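You operate a simulated robot arm through the tools that you are given. There is no shell and no other tool. Be economical: measure what you need, move in short steps, check, and stop when the job is done.

The job below is to be done with a simulated robot arm. You get a single attempt, and the scene is never put back.

TASK
Fetch the lamp with the red dome from the control box's small drawer.
Fine: red switch 57 off before the door opens, and left off; red rocker off too; lamp into the small white tray; shut drawer and door, black latch back to locked. Set down upright: black lamp with a red dome.

The check looks at the end state, three seconds after you hand in, the way a careful person would. Anything else that was tipped, shoved, dropped, spilled or broken makes it a failure.

THE ROBOT
A 7-joint arm with a two-finger parallel gripper on a trunk, on a base that drives. Base frame: it is fixed to the floor where the robot stands at the start and does not move with it; the origin is under the middle of the robot, x ahead of it, y to its left, z up; the surface under the hand at the start is at about z = 950. Units: mm, rad, N and s.
With the tool pointing down near the work surface it reaches from about 140 to 680 mm from the robot's upright axis, wherever it stands. Its first joint turns from -2.897 to 2.897 rad. Places, roughly: black lamp with a red dome (3x3x3 cm) [400, 400, 1300]; black latch handle [200, 500, 1500]; left red switch on a yellow plate [900, -100, 1400]; red rocker switch [400, 500, 1500]; small blue drawer [400, 400, 1300]; tray [0, 600, 1000]; white door of the control box [300, 400, 1500]. Payload 3.43 kg.
The TCP is the grasp point between the finger pads, 30 mm short of the fingertips. In the tool frame z runs along the fingers and y along their closing line. The gripper opens to 94 mm. The fingers are 28 mm wide and 10 mm thick; the gripper's body (50 by 96 mm) begins 55 mm behind the TCP.
Orientation is told as [roll, pitch, yaw] about the base's x, y, z axes, in that order, counted from this pose: with the fingers straight down and closing along the base's y, the tool's x points along the base's -x, its y along +y and its z along -z.

THE INTERFACE
- The arm moves only by the tool servo_tool. Its argument "rows" is a list of rows, each an object (a shift or turn left out is 0, a gripper value left out holds the last) with "hand": the opening, from 0 (shut) to 1 (fully open); "slide": the shift along the tool's x, y, z in mm, a list of three; "delta_rot": the turn, a rotation vector about the tool's x, y, z in rad, a list of three. In form: [{"hand": hand, "slide": [x, y, z], "delta_rot": [ax, ay, az]}, ...]. A call has 1 to 12 rows; each row shifts and turns the commanded pose from where the row before left it, along the tool's axes as they then stand. A row lasts 0.2 s, in which the tool goes at most 50 mm and 0.15 rad; a call with a longer step from one row to the next is refused whole, and so is a gripper value outside its range. Where a pose cannot be reached the arm comes as near as it can. A force on the tool above 40 N (or 10 N above the force at the start of the call, whichever is more), or a blocked arm, ends the call early, and 0.2 s more pass. Each finger travels about 108 mm/s and halts on what it meets, pressing with about 40 N; the grip force reading is that of the motor and also rises with nothing between the fingers. The clock runs only during rows and for 0.2 s after the last one: add rows that do not move to give the fingers time. The reply holds the time, the measured pose of the TCP, the force on the tool along the base axes, the opening and the grip force, in the units named above and with some noise, with the torque about the TCP (base axes, N m) and any sound that the robot's microphone picked up, and new pictures: "views" is both (left out), scene, wrist or none.
- Cameras (640 x 400 px; columns grow to the right, rows downward): "scene" is now at [292.1, 288.9, 1696.6]; the picture's right is [-0.00, -0.89, -0.45], its down [-0.94, -0.16, 0.31] and it looks along [-0.34, 0.43, -0.84] (base axes); focal length 214 px, centre (320, 200). "wrist" rides on the gripper at [76, 14, -102] in the tool frame; the picture's right is [-0.18, 0.98, 0.00], its down [-0.75, -0.14, -0.64] and it looks along [-0.63, -0.12, 0.77] (tool axes); focal length 243 px, centre (320, 200). There is no depth. A picture from a camera that has moved, and an enlarged one, comes with that camera's place and axes in the base frame and with its lens.
- move_column(by): slides the trunk up (or, below 0, down) by that many mm; the arm and the scene camera ride with it, the base frame stays. It gives what a move gives, with no picture.
- roll_base(legs): drives the robot by 1 to 6 legs, each [ahead, left, turn to the left] in mm, mm and rad, along the robot's own axes; the way and the turn of a leg run together, so that a leg with both is an arc; at most 1500 mm and 3.142 rad a leg. The arm and the cameras ride along, it lands a little off, and it stops where it bumps. It gives what a move gives, and a new picture of the scene camera.
- turn_head(pan, tilt): turns the head with the scene camera to pan (to the left, within 1.396 rad either way) and tilt (down, from -0.506 to 1.204), counted from straight ahead of the robot. It gives what a move gives, and a new picture of the scene camera.
- inspect(camera, box): a new picture of the part [left, top, right, bottom] of that camera's present view, enlarged. No time passes.
- close_job(): hands the job in; it is judged then, once.

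Go step by step. Nothing tells you exact positions but the pictures and the camera data: compare them with the known pose of the tool, close in by small moves and look again before you grip or let go. The budget is 120 turns and 260 pictures, counting those below and the enlarged ones. Unless the task says otherwise, let go and move clear before handing in, and close with one line.

The tools are called by a JSON object that holds its "name" and its "arguments". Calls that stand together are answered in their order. servo_tool: Moves the arm, as the interface text tells. Its arguments: {"type":"object","properties":{"rows":{"type":"array","items":{"type":"object","properties":{"hand":{"type":"number"},"slide":{"type":"array","items":{"type":"number"}},"delta_rot":{"type":"array","items":{"type":"number"}}}}},"views":{"type":"string","enum":["both","scene","wrist","none"]}},"required":["rows"]} The other tools are called the same way: move_column (by) slides the trunk up or down; roll_base (legs) drives the base; turn_head (pan, tilt) turns the head that bears the scene camera; inspect (camera, box) takes an enlarged picture of a part of a camera's view; close_job () hands the job in.

At the start:

```text
time_s: 0.0
ee_pos: [215.1, 246.2, 1647.3]
tcp_rot: [0.0, -0.001, 0.0]
force: [-0.1, -0.4, -0.1]
ft_torque: [-0.02, 0.02, -0.01]
gripper_width: 94.1
finger_force: 0.0
trunk travel left (down, up): [-475.0, 115.0]
robot x, y, heading: [-0.5, 1.7, 0.003]
head pan, tilt: [0.471, 0.353]
```

scene: 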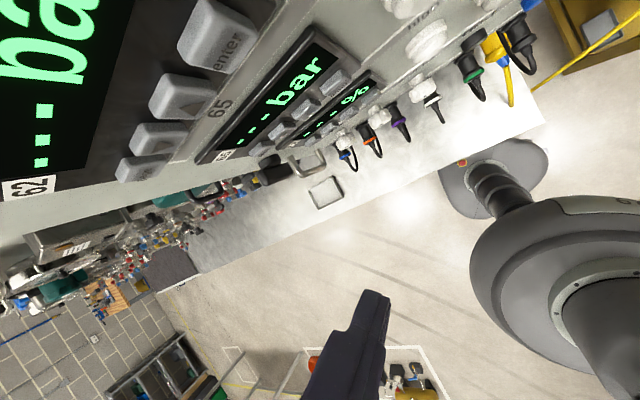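
wrist: 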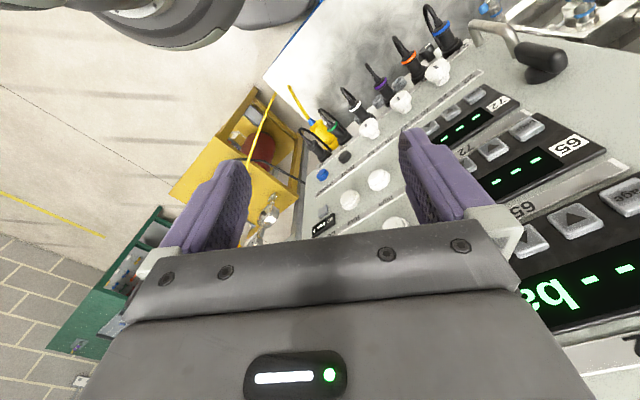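

The first views show a control panel with displays close by on the left side, but no door or drawer yet. I'll look around with the head to find the box, the switch and the tray.

{"name": "turn_head", "arguments": {"pan": 0.9, "tilt": 0.353}}

{"name": "turn_head", "arguments": {"pan": 0.0, "tilt": 0.2}}

```text
time_s: 0.9
ee_pos: [214.2, 246.3, 1647.7]
tcp_rot: [0.0, 0.0, 0.001]
force: [-0.3, -0.4, 0.2]
ft_torque: [0.01, -0.02, -0.02]
gripper_width: 93.7
finger_force: 0.1
trunk travel left (down, up): [-475.0, 115.0]
robot x, y, heading: [1.8, -1.6, -0.0]
head pan, tilt: [0.901, 0.353]
camera scene: at [292.1, 319.5, 1721.6], right [0.0, -0.62, -0.78], down [-0.94, -0.27, 0.22], along [-0.35, 0.73, -0.58], focal length 214 px, centre (320, 200)
```

scene: 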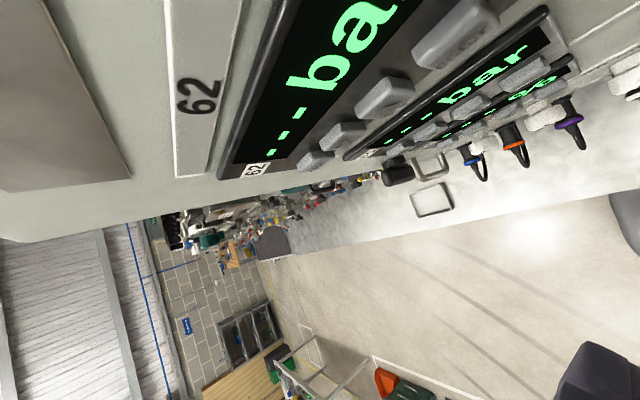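

```text
time_s: 2.1
ee_pos: [215.1, 246.7, 1648.2]
tcp_rot: [0.0, 0.0, -0.001]
force: [0.2, 0.2, 0.1]
ft_torque: [0.0, -0.03, 0.01]
gripper_width: 93.7
finger_force: 0.1
trunk travel left (down, up): [-475.0, 115.0]
robot x, y, heading: [3.2, 1.4, 0.009]
head pan, tilt: [0.0, 0.201]
camera scene: at [306.2, 246.7, 1686.4], right [0.0, -1.0, 0.0], down [-0.98, 0.0, 0.2], along [-0.2, 0.0, -0.98], focal length 214 px, centre (320, 200)
```

scene: 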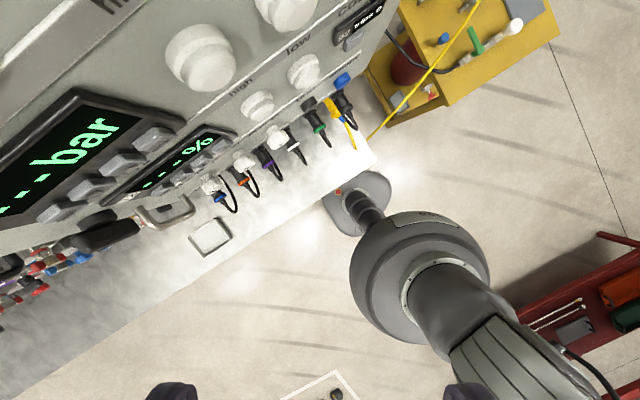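

The scene camera rides near the gripper, with "straight ahead" along the fingers. The box face runs diagonally on the bench, facing the robot, so I'll back off and then point the tool horizontally at it.

{"name": "roll_base", "arguments": {"legs": [[-300, 0, 0]]}}

{"name": "servo_tool", "arguments": {"rows": [{"delta_rot": [0, -0.15, 0]}, {"delta_rot": [0, -0.15, 0]}, {"delta_rot": [0, -0.15, 0]}, {"delta_rot": [0, -0.15, 0]}, {"delta_rot": [0, -0.15, 0]}, {"delta_rot": [0, -0.15, 0]}, {"delta_rot": [0, -0.15, 0]}, {"delta_rot": [0, -0.15, 0]}, {"delta_rot": [0, -0.15, 0]}, {"delta_rot": [0, -0.15, 0]}, {"delta_rot": [0, -0.07, 0]}], "views": "both"}}

```text
time_s: 4.1
ee_pos: [-85.3, 246.5, 1648.7]
tcp_rot: [0.0, 0.0, -0.004]
force: [-0.6, -0.3, -0.2]
ft_torque: [0.0, -0.04, 0.0]
gripper_width: 94.0
finger_force: 0.1
trunk travel left (down, up): [-475.0, 115.0]
robot x, y, heading: [-298.1, 1.3, -0.008]
head pan, tilt: [0.0, 0.201]
camera scene: at [7.4, 246.2, 1686.6], right [0.0, -1.0, 0.0], down [-0.98, 0.0, 0.2], along [-0.2, 0.0, -0.98], focal length 214 px, centre (320, 200)
```

scene: 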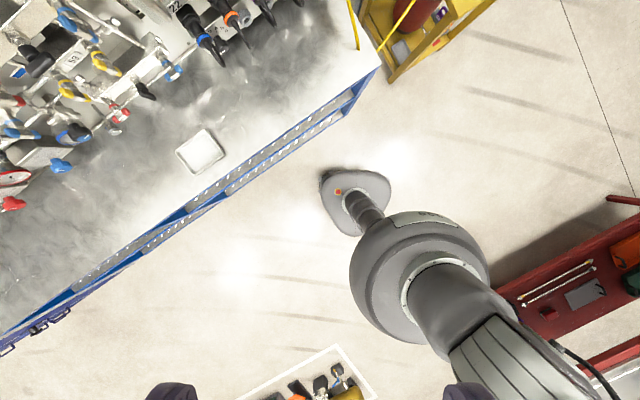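

```text
time_s: 6.5
ee_pos: [-82.3, 246.7, 1647.6]
tcp_rot: [-1.085, -1.57, 1.085]
force: [0.4, -0.4, -0.1]
ft_torque: [0.03, 0.0, -0.02]
gripper_width: 94.0
finger_force: 0.0
trunk travel left (down, up): [-475.0, 115.0]
robot x, y, heading: [-300.5, 2.3, -0.0]
head pan, tilt: [0.0, 0.201]
camera scene: at [-119.3, 247.5, 1741.2], right [0.0, -1.0, 0.0], down [-0.2, 0.0, -0.98], along [0.98, 0.0, -0.2], focal length 214 px, centre (320, 200)
camera wrist: at [-185.5, 260.5, 1571.8], right [0.0, 0.98, 0.18], down [-0.64, -0.14, 0.75], along [0.77, -0.12, 0.63], focal length 243 px, centre (320, 200)
```

scene: 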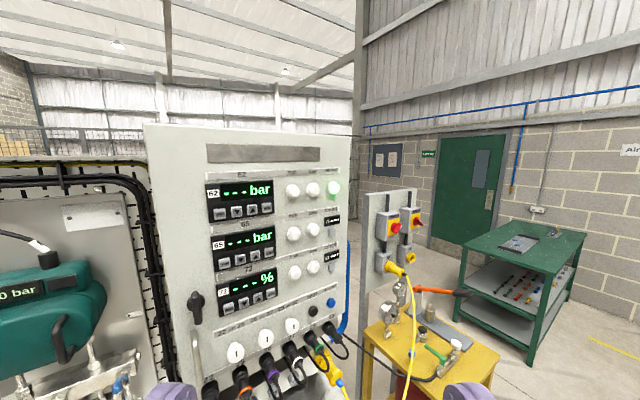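
wrist: 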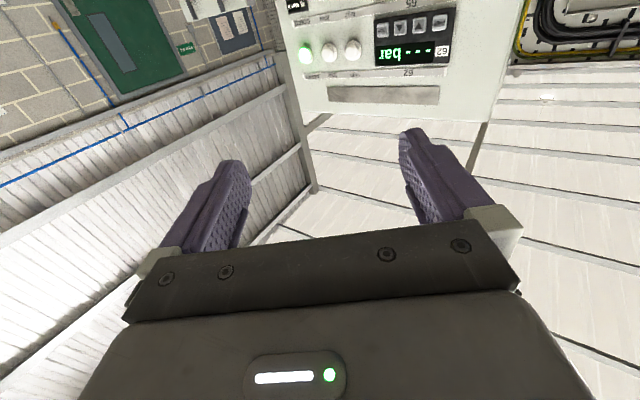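

Now the whole front is in view: the box door with the black latch at left, and two red switches on yellow plates at right. I'll enlarge the details to read the labels.

{"name": "inspect", "arguments": {"camera": "scene", "box": [355, 170, 475, 290]}}

{"name": "inspect", "arguments": {"camera": "scene", "box": [260, 160, 360, 260]}}

{"name": "inspect", "arguments": {"camera": "scene", "box": [150, 250, 350, 400]}}

```text
3.33 times, centred on (415, 230) of scene
camera zoom: at [-119.3, 247.5, 1741.2], right [0.0, -1.0, 0.0], down [-0.2, 0.0, -0.98], along [0.98, 0.0, -0.2], focal length 715 px, centre (3, 100)
```

zoom: 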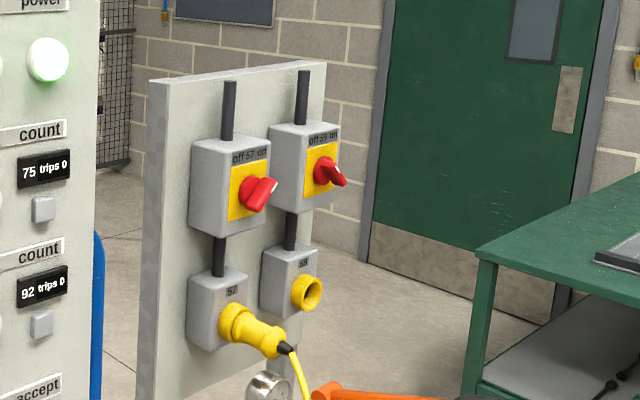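

```text
4.00 times, centred on (310, 210) of scene
camera zoom: at [-119.3, 247.5, 1741.2], right [0.0, -1.0, 0.0], down [-0.2, 0.0, -0.98], along [0.98, 0.0, -0.2], focal length 858 px, centre (360, 160)
```

zoom: 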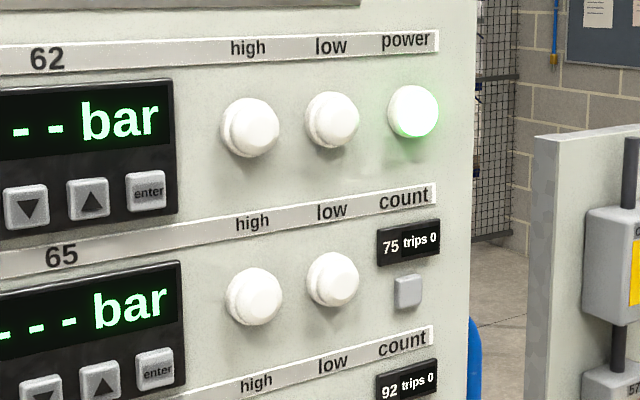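

```text
2.67 times, centred on (250, 325) of scene
camera zoom: at [-119.3, 247.5, 1741.2], right [0.0, -1.0, 0.0], down [-0.2, 0.0, -0.98], along [0.98, 0.0, -0.2], focal length 572 px, centre (507, -133)
```

zoom: 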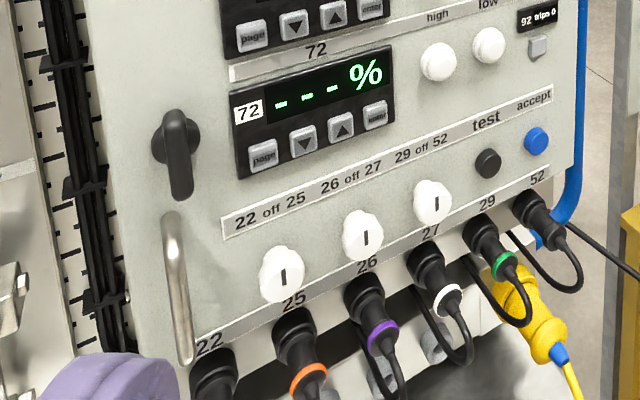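

The red rocker isn't on the outside, so it must be inside the box. Switch 57 is the left one and is on, at roughly (900,-140,1393). I'll drive toward the right side, turning to face the panel.

{"name": "roll_base", "arguments": {"legs": [[250, -350, 0], [0, 0, 0.55]]}}

{"name": "turn_head", "arguments": {"pan": 0, "tilt": 0.6}}

```text
time_s: 10.7
ee_pos: [8.0, -21.4, 1648.7]
tcp_rot: [-0.233, -1.569, 0.782]
force: [-0.1, 0.9, 0.6]
ft_torque: [0.02, -0.01, -0.01]
gripper_width: 94.1
finger_force: 0.2
trunk travel left (down, up): [-475.0, 115.0]
robot x, y, heading: [-49.1, -348.2, 0.549]
head pan, tilt: [0.0, 0.201]
camera scene: at [-22.0, -40.0, 1741.4], right [0.52, -0.85, 0.0], down [-0.17, -0.11, -0.98], along [0.84, 0.51, -0.2], focal length 214 px, centre (320, 200)
```

scene: 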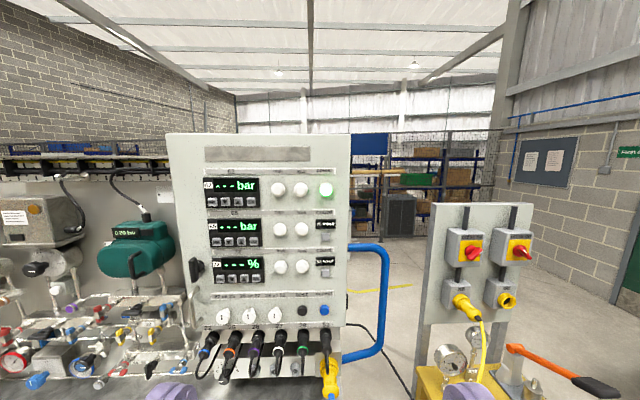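

```text
time_s: 11.5
ee_pos: [8.9, -20.9, 1648.8]
tcp_rot: [-0.286, -1.572, 0.833]
force: [-0.4, 0.8, -0.2]
ft_torque: [-0.01, 0.02, -0.01]
gripper_width: 93.6
finger_force: 0.1
trunk travel left (down, up): [-475.0, 115.0]
robot x, y, heading: [-46.5, -344.9, 0.551]
head pan, tilt: [0.0, 0.6]
camera scene: at [-26.1, -42.4, 1704.7], right [0.52, -0.85, 0.0], down [-0.48, -0.3, -0.82], along [0.7, 0.43, -0.57], focal length 214 px, centre (320, 200)
```

scene: 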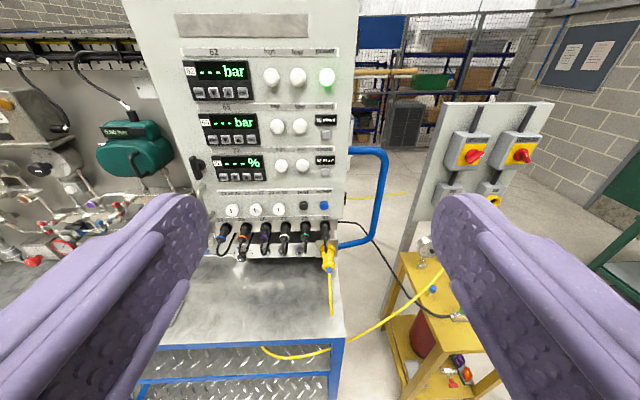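

The box face and switch plate both look square-on at heading ≈0.55. Triangulation puts switch 57 near (878,-132,1405). I'll drive sideways to line up with it and look at the cart in front.

{"name": "roll_base", "arguments": {"legs": [[0, -300, 0]]}}

{"name": "turn_head", "arguments": {"pan": -0.4, "tilt": 0.5}}

```text
time_s: 13.6
ee_pos: [165.1, -274.3, 1648.0]
tcp_rot: [0.277, -1.569, 0.267]
force: [0.7, -0.5, 0.7]
ft_torque: [-0.03, 0.0, -0.01]
gripper_width: 94.1
finger_force: 0.1
trunk travel left (down, up): [-475.0, 115.0]
robot x, y, heading: [109.8, -596.7, 0.541]
head pan, tilt: [0.0, 0.6]
camera scene: at [129.5, -295.7, 1704.9], right [0.52, -0.86, 0.0], down [-0.49, -0.29, -0.82], along [0.71, 0.43, -0.57], focal length 214 px, centre (320, 200)
```

scene: 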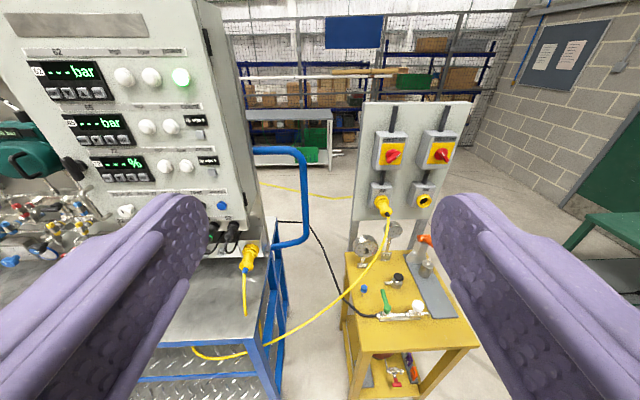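

```text
time_s: 14.4
ee_pos: [163.4, -273.1, 1647.8]
tcp_rot: [-0.227, -1.57, 0.768]
force: [-0.8, -0.7, -0.2]
ft_torque: [-0.01, -0.02, 0.03]
gripper_width: 93.9
finger_force: 0.0
trunk travel left (down, up): [-475.0, 115.0]
robot x, y, heading: [107.4, -594.7, 0.542]
head pan, tilt: [-0.4, 0.499]
camera scene: at [143.2, -327.2, 1713.8], right [0.14, -0.99, 0.0], down [-0.47, -0.07, -0.88], along [0.87, 0.12, -0.48], focal length 214 px, centre (320, 200)
```

scene: 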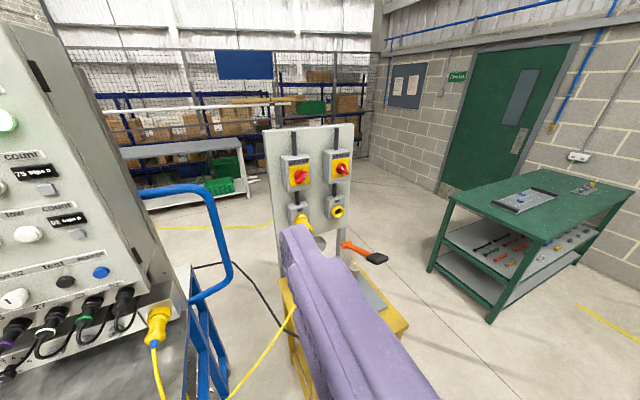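

The cart's near edge is about 470 mm ahead of the robot axis, and the switch lies almost straight ahead at about 900 mm. I'll drive 120 mm forward, then bring the hand to the centre line at switch height.

{"name": "roll_base", "arguments": {"legs": [[120, 0, 0]]}}

{"name": "servo_tool", "arguments": {"rows": [{"slide": [30, -31, 10]}, {"slide": [30, -31, 10]}, {"slide": [30, -31, 10]}, {"slide": [30, -31, 10]}, {"slide": [30, -31, 10]}, {"slide": [30, -31, 10]}, {"slide": [30, -31, 10]}, {"slide": [30, -31, 10]}], "views": "none"}}

{"name": "turn_head", "arguments": {"pan": 0, "tilt": 0.3}}

```text
time_s: 15.7
ee_pos: [267.6, -211.5, 1648.9]
tcp_rot: [-0.146, -1.567, 0.686]
force: [1.0, 0.8, 0.6]
ft_torque: [0.02, 0.01, -0.01]
gripper_width: 93.9
finger_force: 0.0
trunk travel left (down, up): [-475.0, 115.0]
robot x, y, heading: [209.3, -532.2, 0.547]
head pan, tilt: [-0.4, 0.499]
camera scene: at [248.0, -263.9, 1713.5], right [0.14, -0.99, 0.0], down [-0.48, -0.07, -0.88], along [0.87, 0.12, -0.48], focal length 214 px, centre (320, 200)
```

scene: 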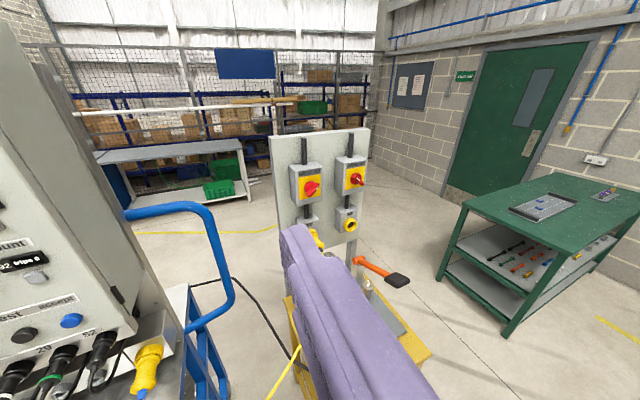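

```text
time_s: 17.5
ee_pos: [347.7, -160.2, 1554.6]
tcp_rot: [-0.376, -1.567, 0.919]
force: [0.3, 0.5, 0.3]
ft_torque: [-0.02, 0.0, -0.04]
gripper_width: 94.0
finger_force: 0.1
out of reach, approached as far as the arm can: row 1, 2, 3, 4, 5, 6, 7, 8
trunk travel left (down, up): [-475.0, 115.0]
robot x, y, heading: [211.4, -530.5, 0.547]
head pan, tilt: [-0.4, 0.499]
```

```text
time_s: 18.3
ee_pos: [347.6, -162.7, 1555.8]
tcp_rot: [-0.243, -1.57, 0.784]
force: [-0.5, 0.3, 0.3]
ft_torque: [-0.02, -0.02, 0.0]
gripper_width: 94.0
finger_force: 0.1
trunk travel left (down, up): [-475.0, 115.0]
robot x, y, heading: [209.6, -535.8, 0.545]
head pan, tilt: [0.0, 0.3]
camera scene: at [317.2, -179.9, 1638.9], right [0.51, -0.86, 0.0], down [-0.26, -0.15, -0.95], along [0.82, 0.49, -0.3], focal length 214 px, centre (320, 200)
```

scene: 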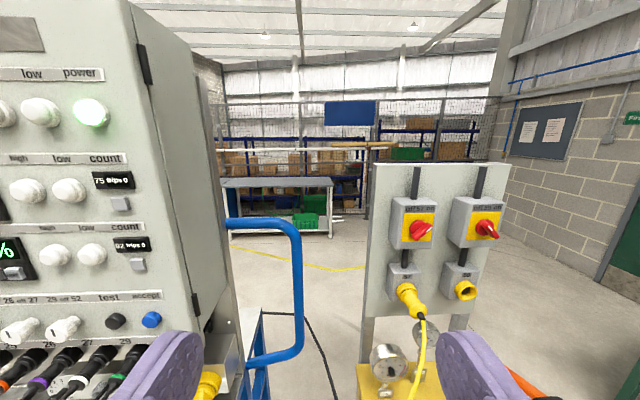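

The arm couldn't fold in that close; only part of the move was made. I'll extend forward, where the pose becomes reachable, staying well short of the switch plate.

{"name": "servo_tool", "arguments": {"rows": [{"slide": [0, 0, 30]}, {"slide": [0, 0, 30]}, {"slide": [0, 0, 30]}, {"slide": [0, 0, 20]}, {}, {}], "views": "scene"}}

```text
time_s: 19.7
ee_pos: [445.3, -100.5, 1555.9]
tcp_rot: [-0.322, -1.57, 0.864]
force: [0.2, -0.6, -0.2]
ft_torque: [0.02, -0.02, 0.02]
gripper_width: 93.9
finger_force: 0.0
trunk travel left (down, up): [-475.0, 115.0]
robot x, y, heading: [210.1, -530.9, 0.543]
head pan, tilt: [0.0, 0.3]
camera scene: at [413.8, -118.8, 1638.5], right [0.52, -0.86, 0.0], down [-0.25, -0.15, -0.95], along [0.82, 0.49, -0.3], focal length 214 px, centre (320, 200)
```

scene: 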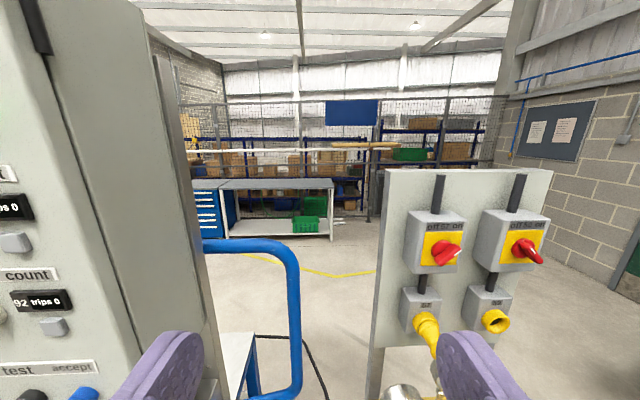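

It responds from where it actually stands. Now I'll slide right and down to line up with switch 57.

{"name": "servo_tool", "arguments": {"rows": [{"slide": [0, -40, 0]}, {"slide": [0, -40, 0]}, {"slide": [0, -40, 0]}, {"slide": [0, -40, 0]}, {"slide": [0, -40, 0]}, {"slide": [0, -45, 0]}, {}], "views": "none"}}

{"name": "move_column", "arguments": {"by": -150}}

{"name": "turn_head", "arguments": {"pan": 0, "tilt": 0.3}}

```text
time_s: 21.3
ee_pos: [607.0, -259.5, 1581.9]
tcp_rot: [-0.763, -1.568, 1.305]
force: [-1.1, 0.8, 0.7]
ft_torque: [-0.02, 0.03, -0.05]
gripper_width: 94.3
finger_force: 0.1
out of reach, approached as far as the arm can: row 2, 3, 4, 5, 6
trunk travel left (down, up): [-475.0, 115.0]
robot x, y, heading: [210.4, -534.4, 0.537]
head pan, tilt: [0.0, 0.3]
```

```text
time_s: 23.1
ee_pos: [608.5, -260.4, 1432.8]
tcp_rot: [-0.152, -1.569, 0.696]
force: [-0.4, 0.2, 0.9]
ft_torque: [0.0, 0.04, -0.01]
gripper_width: 94.1
finger_force: 0.2
trunk travel left (down, up): [-325.0, 265.0]
robot x, y, heading: [209.5, -533.4, 0.542]
head pan, tilt: [0.0, 0.3]
```

```text
time_s: 23.7
ee_pos: [607.7, -260.2, 1431.1]
tcp_rot: [-0.168, -1.57, 0.709]
force: [-0.6, -0.1, -0.4]
ft_torque: [-0.04, -0.03, 0.0]
gripper_width: 93.6
finger_force: 0.2
trunk travel left (down, up): [-325.0, 265.0]
robot x, y, heading: [211.1, -533.1, 0.543]
head pan, tilt: [0.0, 0.3]
camera scene: at [577.4, -278.3, 1515.2], right [0.52, -0.86, 0.0], down [-0.26, -0.15, -0.95], along [0.82, 0.49, -0.3], focal length 214 px, centre (320, 200)
```

scene: 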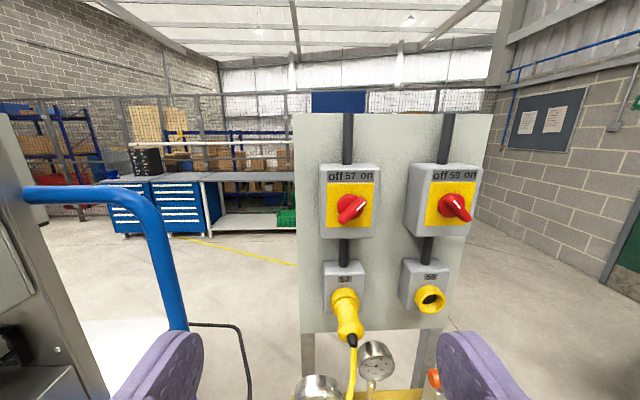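

Well placed now. I'll enlarge the switch to see the lever's shape and compute the offset.

{"name": "inspect", "arguments": {"camera": "scene", "box": [310, 150, 390, 250]}}

{"name": "inspect", "arguments": {"camera": "wrist", "box": [0, 0, 640, 400]}}

```text
4.00 times, centred on (350, 200) of scene
camera zoom: at [577.4, -278.3, 1515.2], right [0.52, -0.86, 0.0], down [-0.26, -0.15, -0.95], along [0.82, 0.49, -0.3], focal length 858 px, centre (200, 200)
```

zoom: 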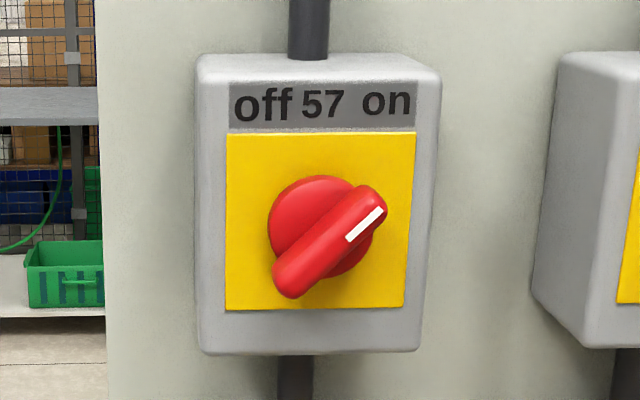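

```text
1.00 times, centred on (320, 200) of wrist (not enlarged: the box is as wide or as high as the picture)
camera zoom: at [512.9, -301.7, 1355.3], right [-0.51, 0.84, 0.18], down [-0.48, -0.45, 0.76], along [0.72, 0.3, 0.63], focal length 243 px, centre (320, 200)
```

zoom: 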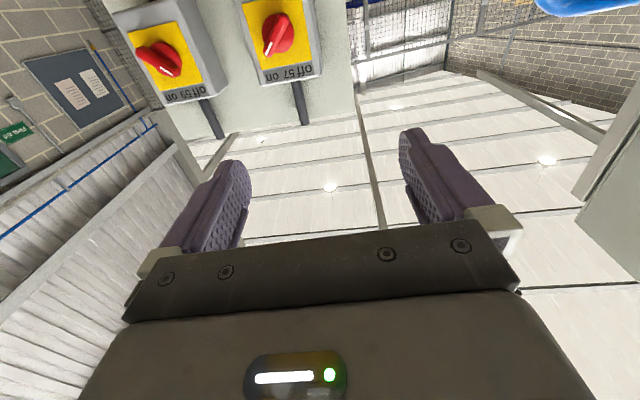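

Switch 57's lever sits about 325 mm ahead, 56 right and 49 below the TCP, pointing to "on" (upper right). I'll move up to about 160 mm short of it and roll the gripper 45° to straddle the bar.

{"name": "servo_tool", "arguments": {"rows": [{"slide": [16, -19, 30]}, {"slide": [16, -19, 30]}, {"slide": [17, -18, 40]}, {"slide": [0, 0, 40]}, {"slide": [0, 0, 30]}, {}], "views": "both"}}

```text
time_s: 25.1
ee_pos: [783.6, -218.1, 1383.6]
tcp_rot: [0.002, -1.571, 0.54]
force: [-0.8, 0.2, -0.1]
ft_torque: [0.01, 0.0, 0.05]
gripper_width: 93.6
finger_force: 0.0
trunk travel left (down, up): [-325.0, 265.0]
robot x, y, heading: [211.7, -528.9, 0.541]
head pan, tilt: [0.0, 0.3]
camera scene: at [753.4, -236.1, 1467.2], right [0.52, -0.86, 0.0], down [-0.26, -0.15, -0.95], along [0.82, 0.49, -0.3], focal length 214 px, centre (320, 200)
camera wrist: at [688.8, -259.4, 1307.2], right [-0.51, 0.84, 0.18], down [-0.48, -0.45, 0.76], along [0.72, 0.3, 0.63], focal length 243 px, centre (320, 200)
```

scene: 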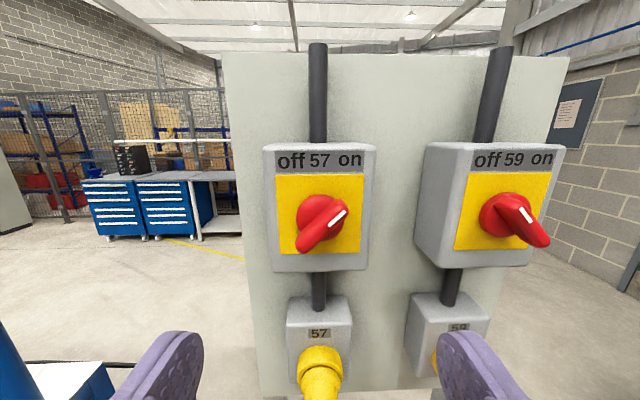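
wrist: 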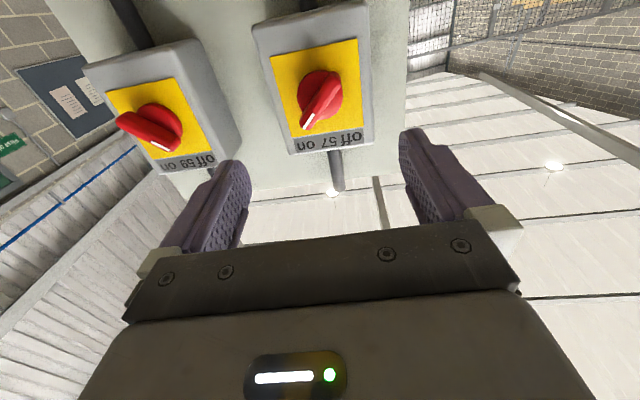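

The lever centre is about 150 mm ahead, on axis, with the plate about 172 mm ahead. I'll roll the gripper +45° and move the fingertips up to just before the lever.

{"name": "servo_tool", "arguments": {"rows": [{"delta_rot": [0, 0, 0.131]}, {"delta_rot": [0, 0, 0.131]}, {"delta_rot": [0, 0, 0.131]}, {"delta_rot": [0, 0, 0.131]}, {"delta_rot": [0, 0, 0.131]}, {"delta_rot": [0, 0, 0.131]}, {"slide": [-2, -2, 30]}, {"slide": [0, 0, 30]}, {"slide": [0, 0, 20]}, {}], "views": "both"}}

```text
time_s: 27.3
ee_pos: [853.5, -181.6, 1383.8]
tcp_rot: [1.567, -0.785, -1.027]
force: [-0.6, 0.2, 0.6]
ft_torque: [-0.02, -0.01, 0.0]
gripper_width: 93.9
finger_force: 0.1
trunk travel left (down, up): [-325.0, 265.0]
robot x, y, heading: [210.2, -533.0, 0.545]
head pan, tilt: [0.0, 0.3]
camera scene: at [852.6, -249.5, 1443.9], right [0.36, -0.61, -0.71], down [-0.6, 0.43, -0.67], along [0.71, 0.67, -0.21], focal length 214 px, centre (320, 200)
camera wrist: at [732.4, -180.2, 1340.6], right [-0.29, 0.48, 0.83], down [-0.22, -0.87, 0.43], along [0.93, -0.06, 0.36], focal length 243 px, centre (320, 200)
```

scene: 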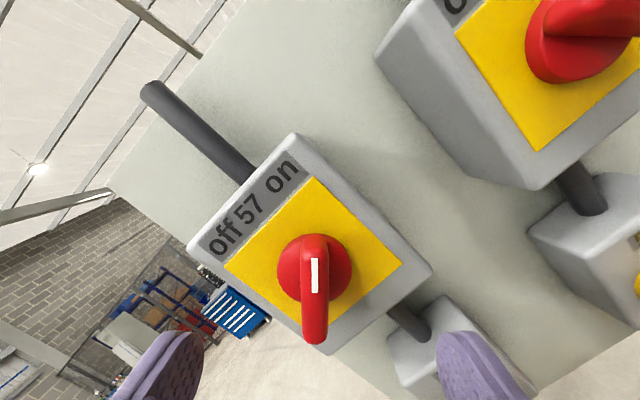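
wrist: 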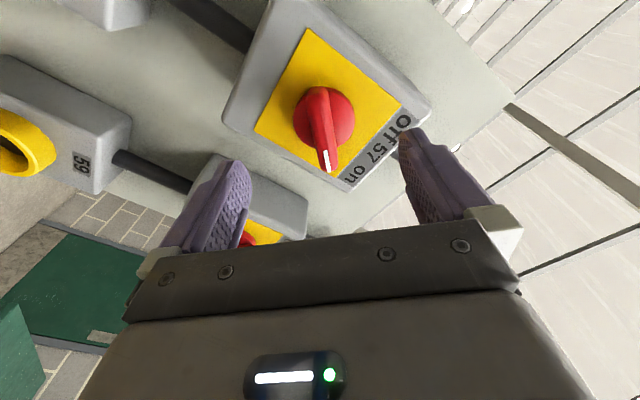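

The bar is now aligned between the fingers, only about 3 mm off centre. I'll advance with the fingers straddling it.

{"name": "servo_tool", "arguments": {"rows": [{"slide": [1, 3, 15]}, {"slide": [0, 0, 15]}, {"slide": [0, 0, 12]}, {}], "views": "both"}}

```text
time_s: 28.3
ee_pos: [886.8, -155.5, 1384.8]
tcp_rot: [1.567, -0.786, -1.026]
force: [0.6, 0.3, 0.0]
ft_torque: [0.0, -0.03, 0.01]
gripper_width: 94.1
finger_force: 0.1
trunk travel left (down, up): [-325.0, 265.0]
robot x, y, heading: [212.0, -532.3, 0.54]
head pan, tilt: [0.0, 0.3]
camera scene: at [886.1, -225.1, 1443.7], right [0.36, -0.61, -0.71], down [-0.6, 0.43, -0.67], along [0.71, 0.67, -0.21], focal length 214 px, centre (320, 200)
camera wrist: at [766.0, -155.9, 1340.3], right [-0.29, 0.48, 0.83], down [-0.22, -0.87, 0.43], along [0.93, -0.06, 0.36], focal length 243 px, centre (320, 200)
```

scene: 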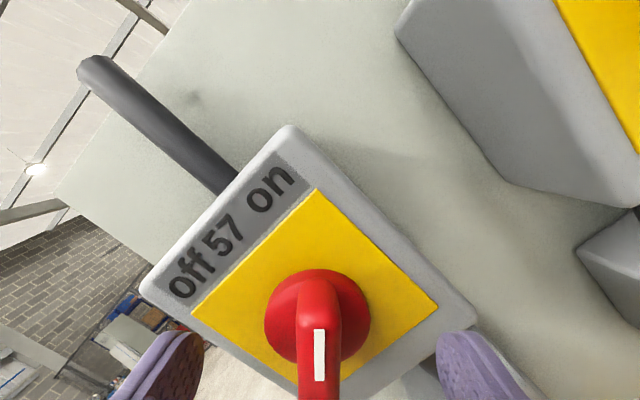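
wrist: 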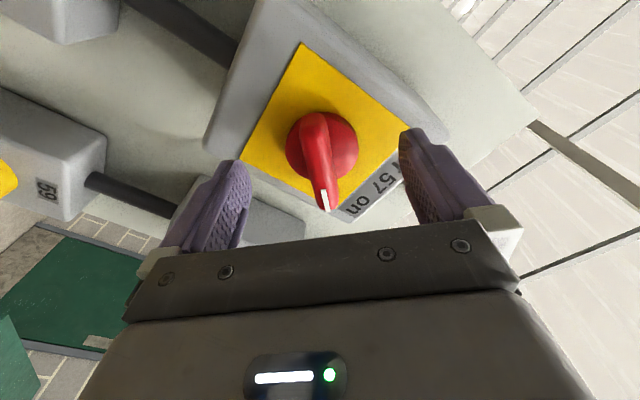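

The fingertips straddle the bar in front of its base disk. Closing gently and checking the width.

{"name": "servo_tool", "arguments": {"rows": [{"hand": 0.0}, {}, {}, {}], "views": "both"}}

```text
time_s: 29.3
ee_pos: [887.2, -155.3, 1384.8]
tcp_rot: [1.568, -0.785, -1.026]
force: [0.3, 0.1, 0.7]
ft_torque: [0.17, -0.81, 0.53]
gripper_width: 15.2
finger_force: 45.1
trunk travel left (down, up): [-325.0, 265.0]
robot x, y, heading: [211.7, -533.2, 0.54]
head pan, tilt: [0.0, 0.3]
camera scene: at [886.0, -224.8, 1444.0], right [0.36, -0.61, -0.71], down [-0.6, 0.42, -0.67], along [0.71, 0.67, -0.21], focal length 214 px, centre (320, 200)
camera wrist: at [765.8, -155.7, 1340.6], right [-0.29, 0.48, 0.83], down [-0.22, -0.87, 0.43], along [0.93, -0.06, 0.36], focal length 243 px, centre (320, 200)
```

scene: 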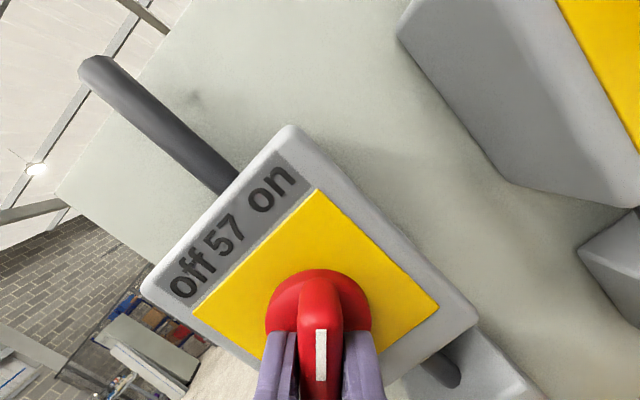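
wrist: 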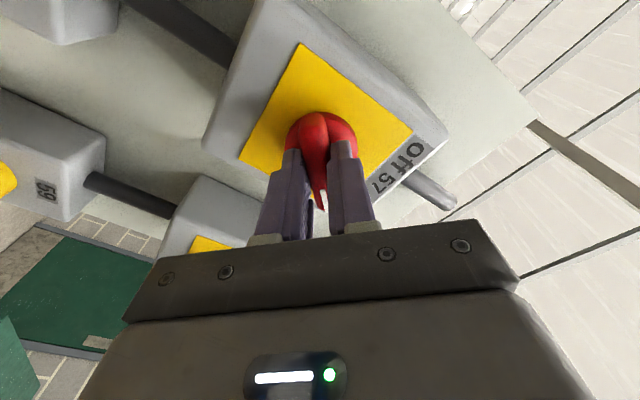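

The bar is gripped (15 mm wide). Now I'll twist counter-clockwise toward "off".

{"name": "servo_tool", "arguments": {"rows": [{"delta_rot": [0, 0, -0.13]}, {"delta_rot": [0, 0, -0.13]}, {"delta_rot": [0, 0, -0.13]}, {"delta_rot": [0, 0, -0.13]}, {"delta_rot": [0, 0, -0.13]}, {"delta_rot": [0, 0, -0.13]}, {}], "views": "scene"}}

```text
time_s: 30.9
ee_pos: [886.7, -157.2, 1384.4]
tcp_rot: [1.233, -1.566, -0.691]
force: [4.4, 5.5, 10.6]
ft_torque: [0.51, -0.82, 0.96]
gripper_width: 15.5
finger_force: 45.0
trunk travel left (down, up): [-325.0, 265.0]
robot x, y, heading: [210.8, -535.4, 0.544]
head pan, tilt: [0.0, 0.3]
camera scene: at [856.4, -175.8, 1467.8], right [0.52, -0.86, 0.0], down [-0.26, -0.15, -0.95], along [0.82, 0.49, -0.3], focal length 214 px, centre (320, 200)
```

scene: 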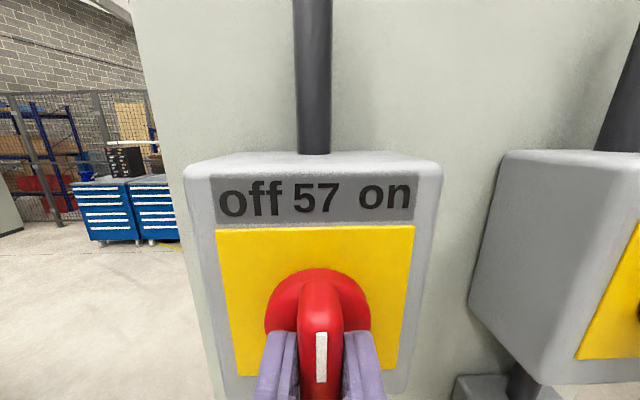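

{"name": "servo_tool", "arguments": {"rows": [{"delta_rot": [0, 0, -0.13]}, {"delta_rot": [0, 0, -0.13]}, {"delta_rot": [0, 0, -0.13]}, {"delta_rot": [0, 0, -0.13]}, {"delta_rot": [0, 0, -0.13]}, {"delta_rot": [0, 0, -0.13]}, {"delta_rot": [0, 0, -0.05]}, {}], "views": "scene"}}

```text
time_s: 32.7
ee_pos: [887.2, -157.2, 1383.2]
tcp_rot: [-1.569, -0.746, 2.113]
force: [15.9, 7.6, 27.9]
ft_torque: [1.09, 0.68, 0.55]
gripper_width: 16.3
finger_force: 45.2
trunk travel left (down, up): [-325.0, 265.0]
robot x, y, heading: [213.1, -533.9, 0.542]
head pan, tilt: [0.0, 0.3]
camera scene: at [825.2, -124.9, 1441.1], right [0.35, -0.58, 0.73], down [0.11, -0.75, -0.65], along [0.93, 0.31, -0.2], focal length 214 px, centre (320, 200)
```

scene: 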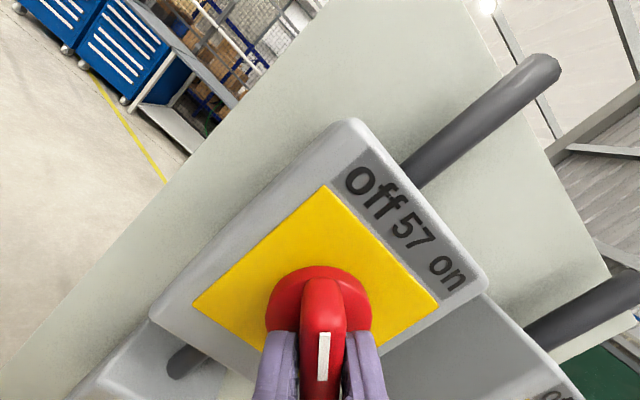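

The lever now points to "off". I'll release, back away and check it.

{"name": "servo_tool", "arguments": {"rows": [{"hand": 1.0}, {}, {}, {}, {"slide": [0, 0, -20]}, {"slide": [0, 0, -30]}, {"slide": [0, 0, -40]}, {"slide": [0, 0, -40]}, {"slide": [0, 0, -40]}, {}], "views": "scene"}}

```text
time_s: 34.9
ee_pos: [742.6, -245.6, 1387.3]
tcp_rot: [-1.566, -0.744, 2.11]
force: [0.1, 0.4, -0.3]
ft_torque: [0.0, 0.0, 0.0]
gripper_width: 94.0
finger_force: 0.1
trunk travel left (down, up): [-325.0, 265.0]
robot x, y, heading: [210.5, -534.1, 0.543]
head pan, tilt: [0.0, 0.3]
camera scene: at [680.3, -212.4, 1443.7], right [0.35, -0.58, 0.73], down [0.11, -0.75, -0.65], along [0.93, 0.31, -0.2], focal length 214 px, centre (320, 200)
```

scene: 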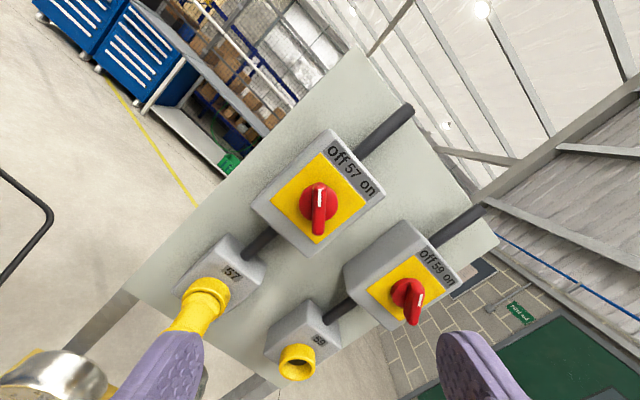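

Switch 57 is off and 59 is untouched. Now I'll square up the gripper again, back off and drive left to stand in front of the box.

{"name": "servo_tool", "arguments": {"rows": [{"delta_rot": [0, 0, 0.14]}, {"delta_rot": [0, 0, 0.14]}, {"delta_rot": [0, 0, 0.14]}, {"delta_rot": [0, 0, 0.14]}, {"delta_rot": [0, 0, 0.14]}, {"delta_rot": [0, 0, 0.125]}, {"slide": [0, 0, -40]}, {"slide": [0, 0, -30]}, {}], "views": "none"}}

{"name": "roll_base", "arguments": {"legs": [[-250, 0, 0], [0, 766, 0]]}}

{"name": "move_column", "arguments": {"by": 80}}

{"name": "turn_head", "arguments": {"pan": 0, "tilt": 0.2}}

```text
time_s: 36.9
ee_pos: [681.1, -278.3, 1382.7]
tcp_rot: [0.327, -1.567, 0.217]
force: [-0.4, -0.9, -0.2]
ft_torque: [0.03, 0.01, 0.03]
gripper_width: 94.1
finger_force: 0.0
trunk travel left (down, up): [-325.0, 265.0]
robot x, y, heading: [212.1, -534.9, 0.545]
head pan, tilt: [0.0, 0.3]
```

```text
time_s: 42.5
ee_pos: [69.7, 253.3, 1382.1]
tcp_rot: [0.104, -1.57, 0.432]
force: [-1.5, -0.2, 1.2]
ft_torque: [-0.03, -0.01, -0.01]
gripper_width: 94.1
finger_force: 0.0
trunk travel left (down, up): [-325.0, 265.0]
robot x, y, heading: [-399.8, 2.3, 0.538]
head pan, tilt: [0.0, 0.3]
camera scene: at [38.8, 234.8, 1466.2], right [0.51, -0.86, 0.0], down [-0.26, -0.15, -0.95], along [0.82, 0.49, -0.3], focal length 214 px, centre (320, 200)
```

scene: 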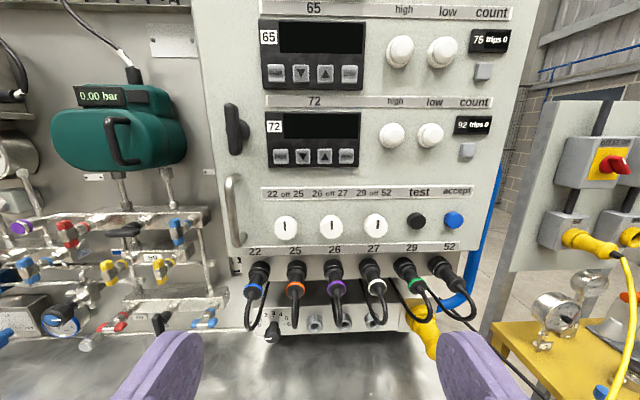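

```text
time_s: 43.7
ee_pos: [71.1, 254.1, 1461.4]
tcp_rot: [0.218, -1.566, 0.319]
force: [-1.2, 0.3, -0.1]
ft_torque: [0.01, -0.01, -0.02]
gripper_width: 93.8
finger_force: 0.1
trunk travel left (down, up): [-405.0, 185.0]
robot x, y, heading: [-402.3, -0.2, 0.533]
head pan, tilt: [0.0, 0.3]
```

```text
time_s: 44.3
ee_pos: [69.8, 252.9, 1462.4]
tcp_rot: [0.25, -1.569, 0.285]
force: [0.4, 0.1, 1.1]
ft_torque: [0.0, 0.0, -0.01]
gripper_width: 94.1
finger_force: 0.1
trunk travel left (down, up): [-405.0, 185.0]
robot x, y, heading: [-401.4, 1.2, 0.535]
head pan, tilt: [0.0, 0.201]
camera scene: at [38.9, 234.2, 1555.4], right [0.51, -0.86, 0.0], down [-0.17, -0.1, -0.98], along [0.84, 0.5, -0.2], focal length 214 px, centre (320, 200)
```

scene: 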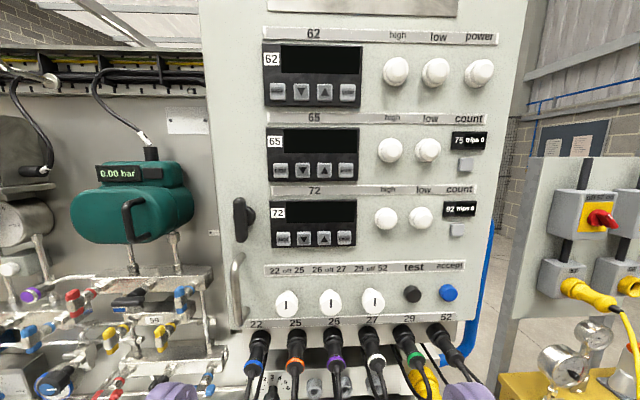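

The displays went dark, confirming the power is off. I'll look closely at the latch and handle.

{"name": "inspect", "arguments": {"camera": "scene", "box": [200, 180, 300, 340]}}

{"name": "inspect", "arguments": {"camera": "wrist", "box": [0, 0, 640, 400]}}

```text
2.50 times, centred on (250, 260) of scene
camera zoom: at [38.9, 234.2, 1555.4], right [0.51, -0.86, 0.0], down [-0.17, -0.1, -0.98], along [0.84, 0.5, -0.2], focal length 536 px, centre (495, 50)
```

zoom: 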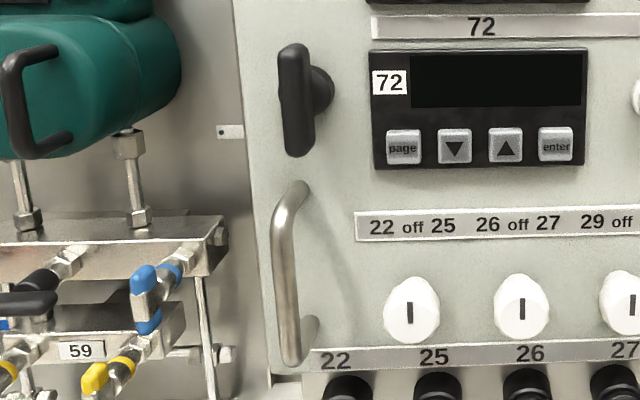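

```text
1.00 times, centred on (320, 200) of wrist (not enlarged: the box is as wide or as high as the picture)
camera zoom: at [-25.7, 211.5, 1386.2], right [-0.5, 0.84, 0.18], down [-0.48, -0.45, 0.76], along [0.72, 0.29, 0.63], focal length 243 px, centre (320, 200)
```

zoom: 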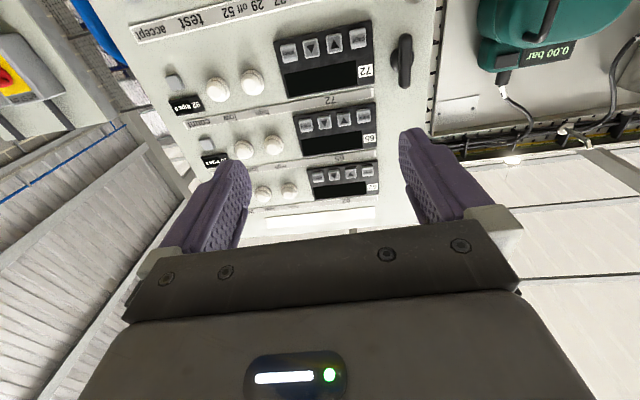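

The latch is a vertical bar on a boss (locked = vertical); a D-handle is below it. I'll drive closer and put the gripper in front of the latch.

{"name": "roll_base", "arguments": {"legs": [[120, 0, 0]]}}

{"name": "servo_tool", "arguments": {"rows": [{"slide": [-5, 35, 0]}, {"slide": [-5, 35, 0]}, {"slide": [0, 25, 0]}, {}], "views": "both"}}

```text
time_s: 45.6
ee_pos: [173.7, 316.1, 1461.3]
tcp_rot: [0.144, -1.567, 0.397]
force: [0.5, 0.5, -0.2]
ft_torque: [-0.01, -0.02, -0.04]
gripper_width: 94.0
finger_force: 0.1
trunk travel left (down, up): [-405.0, 185.0]
robot x, y, heading: [-300.0, 62.1, 0.544]
head pan, tilt: [0.0, 0.201]
camera scene: at [142.1, 298.3, 1554.7], right [0.51, -0.86, 0.0], down [-0.17, -0.1, -0.98], along [0.84, 0.5, -0.2], focal length 214 px, centre (320, 200)
```

scene: 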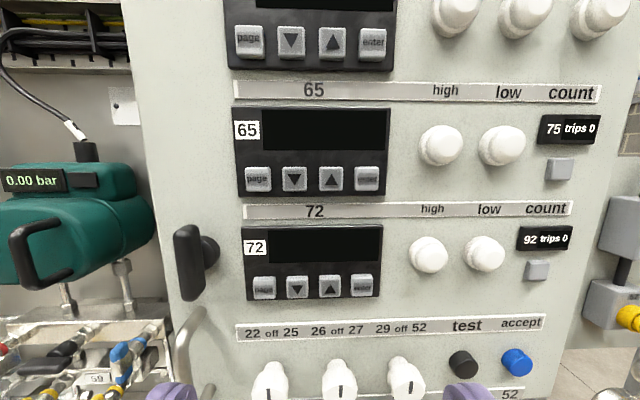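

```text
time_s: 46.6
ee_pos: [120.1, 395.4, 1469.8]
tcp_rot: [0.397, -1.569, 0.143]
force: [0.0, 0.5, -1.6]
ft_torque: [0.04, -0.01, 0.03]
gripper_width: 94.2
finger_force: 0.1
trunk travel left (down, up): [-405.0, 185.0]
robot x, y, heading: [-304.5, 63.6, 0.541]
head pan, tilt: [0.0, 0.201]
camera scene: at [89.4, 376.5, 1563.5], right [0.51, -0.86, 0.0], down [-0.17, -0.1, -0.98], along [0.84, 0.5, -0.2], focal length 214 px, centre (320, 200)
camera wrist: at [24.8, 353.6, 1394.3], right [-0.5, 0.84, 0.19], down [-0.48, -0.45, 0.76], along [0.72, 0.29, 0.63], focal length 243 px, centre (320, 200)
```

scene: 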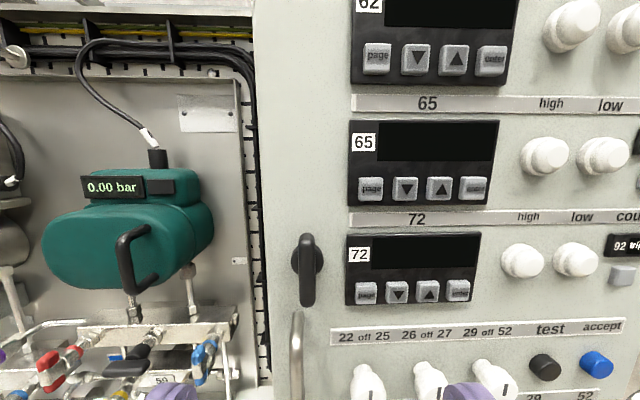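
wrist: 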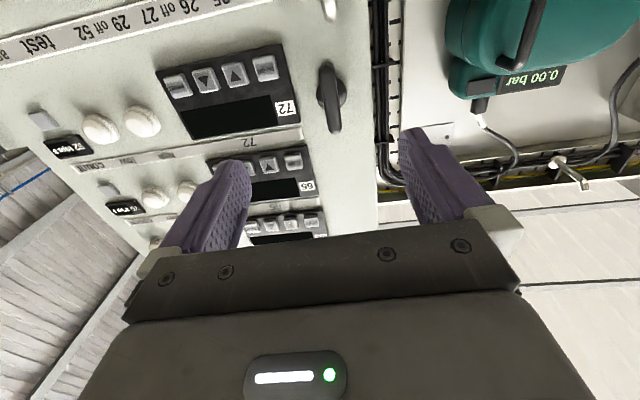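

The latch bar is about 134 mm ahead and 10 mm left of the TCP. Moving in until the fingertips straddle it.

{"name": "servo_tool", "arguments": {"rows": [{"slide": [2, 11, 30]}, {"slide": [0, 0, 35]}, {"slide": [0, 0, 35]}, {}], "views": "both"}}

```text
time_s: 47.6
ee_pos: [203.6, 458.4, 1471.2]
tcp_rot: [0.411, -1.569, 0.129]
force: [0.3, -0.7, -0.2]
ft_torque: [-0.03, -0.03, 0.04]
gripper_width: 93.9
finger_force: 0.1
trunk travel left (down, up): [-405.0, 185.0]
robot x, y, heading: [-299.9, 65.8, 0.537]
head pan, tilt: [0.0, 0.201]
camera scene: at [173.4, 439.8, 1564.3], right [0.51, -0.86, 0.0], down [-0.17, -0.1, -0.98], along [0.84, 0.5, -0.2], focal length 214 px, centre (320, 200)
camera wrist: at [108.9, 416.8, 1395.0], right [-0.51, 0.84, 0.19], down [-0.48, -0.45, 0.75], along [0.72, 0.29, 0.63], focal length 243 px, centre (320, 200)
```

scene: 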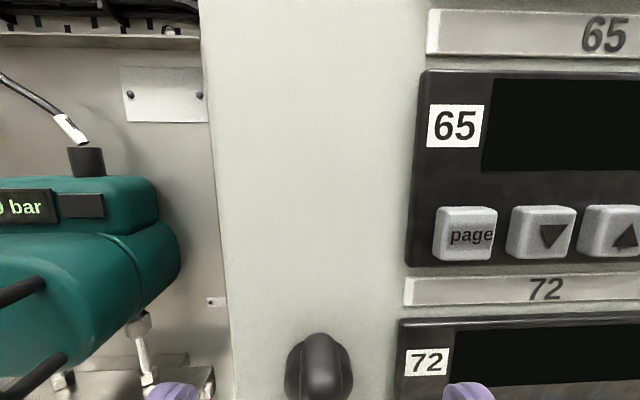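
wrist: 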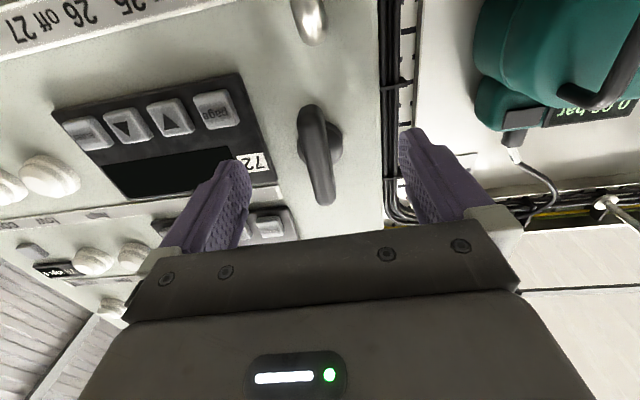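

Nicely centred. A little further in and close on the bar.

{"name": "servo_tool", "arguments": {"rows": [{"slide": [3, 0, 12]}, {"hand": 0.0}, {}, {}, {}], "views": "wrist"}}

{"name": "turn_head", "arguments": {"pan": 0, "tilt": 0.7}}

```text
time_s: 48.8
ee_pos: [213.2, 464.9, 1466.5]
tcp_rot: [0.423, -1.57, 0.118]
force: [2.5, -2.3, 1.7]
ft_torque: [-0.06, -0.08, 0.22]
gripper_width: 29.7
finger_force: 44.8
trunk travel left (down, up): [-405.0, 185.0]
robot x, y, heading: [-297.7, 64.4, 0.542]
head pan, tilt: [0.0, 0.201]
camera wrist: at [118.5, 423.2, 1391.6], right [-0.51, 0.84, 0.19], down [-0.48, -0.45, 0.75], along [0.72, 0.29, 0.63], focal length 243 px, centre (320, 200)
```

wrist: 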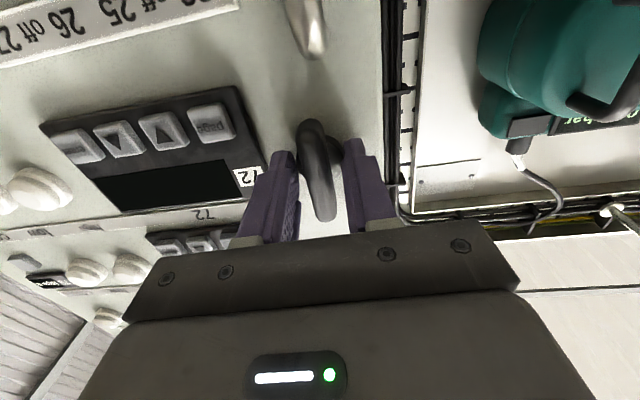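

```text
time_s: 49.7
ee_pos: [212.9, 464.6, 1467.8]
tcp_rot: [0.477, -1.569, 0.064]
force: [2.4, -1.8, 2.8]
ft_torque: [0.02, -0.09, 0.25]
gripper_width: 29.6
finger_force: 45.0
trunk travel left (down, up): [-405.0, 185.0]
robot x, y, heading: [-298.2, 66.5, 0.542]
head pan, tilt: [0.0, 0.7]
camera scene: at [175.9, 441.9, 1515.6], right [0.51, -0.86, 0.0], down [-0.55, -0.33, -0.76], along [0.65, 0.39, -0.65], focal length 214 px, centre (320, 200)
```

scene: 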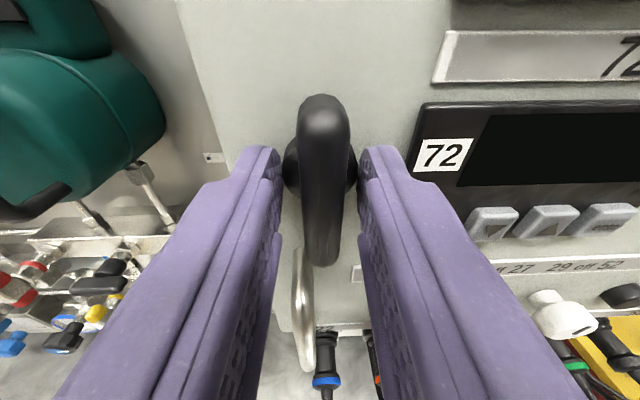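

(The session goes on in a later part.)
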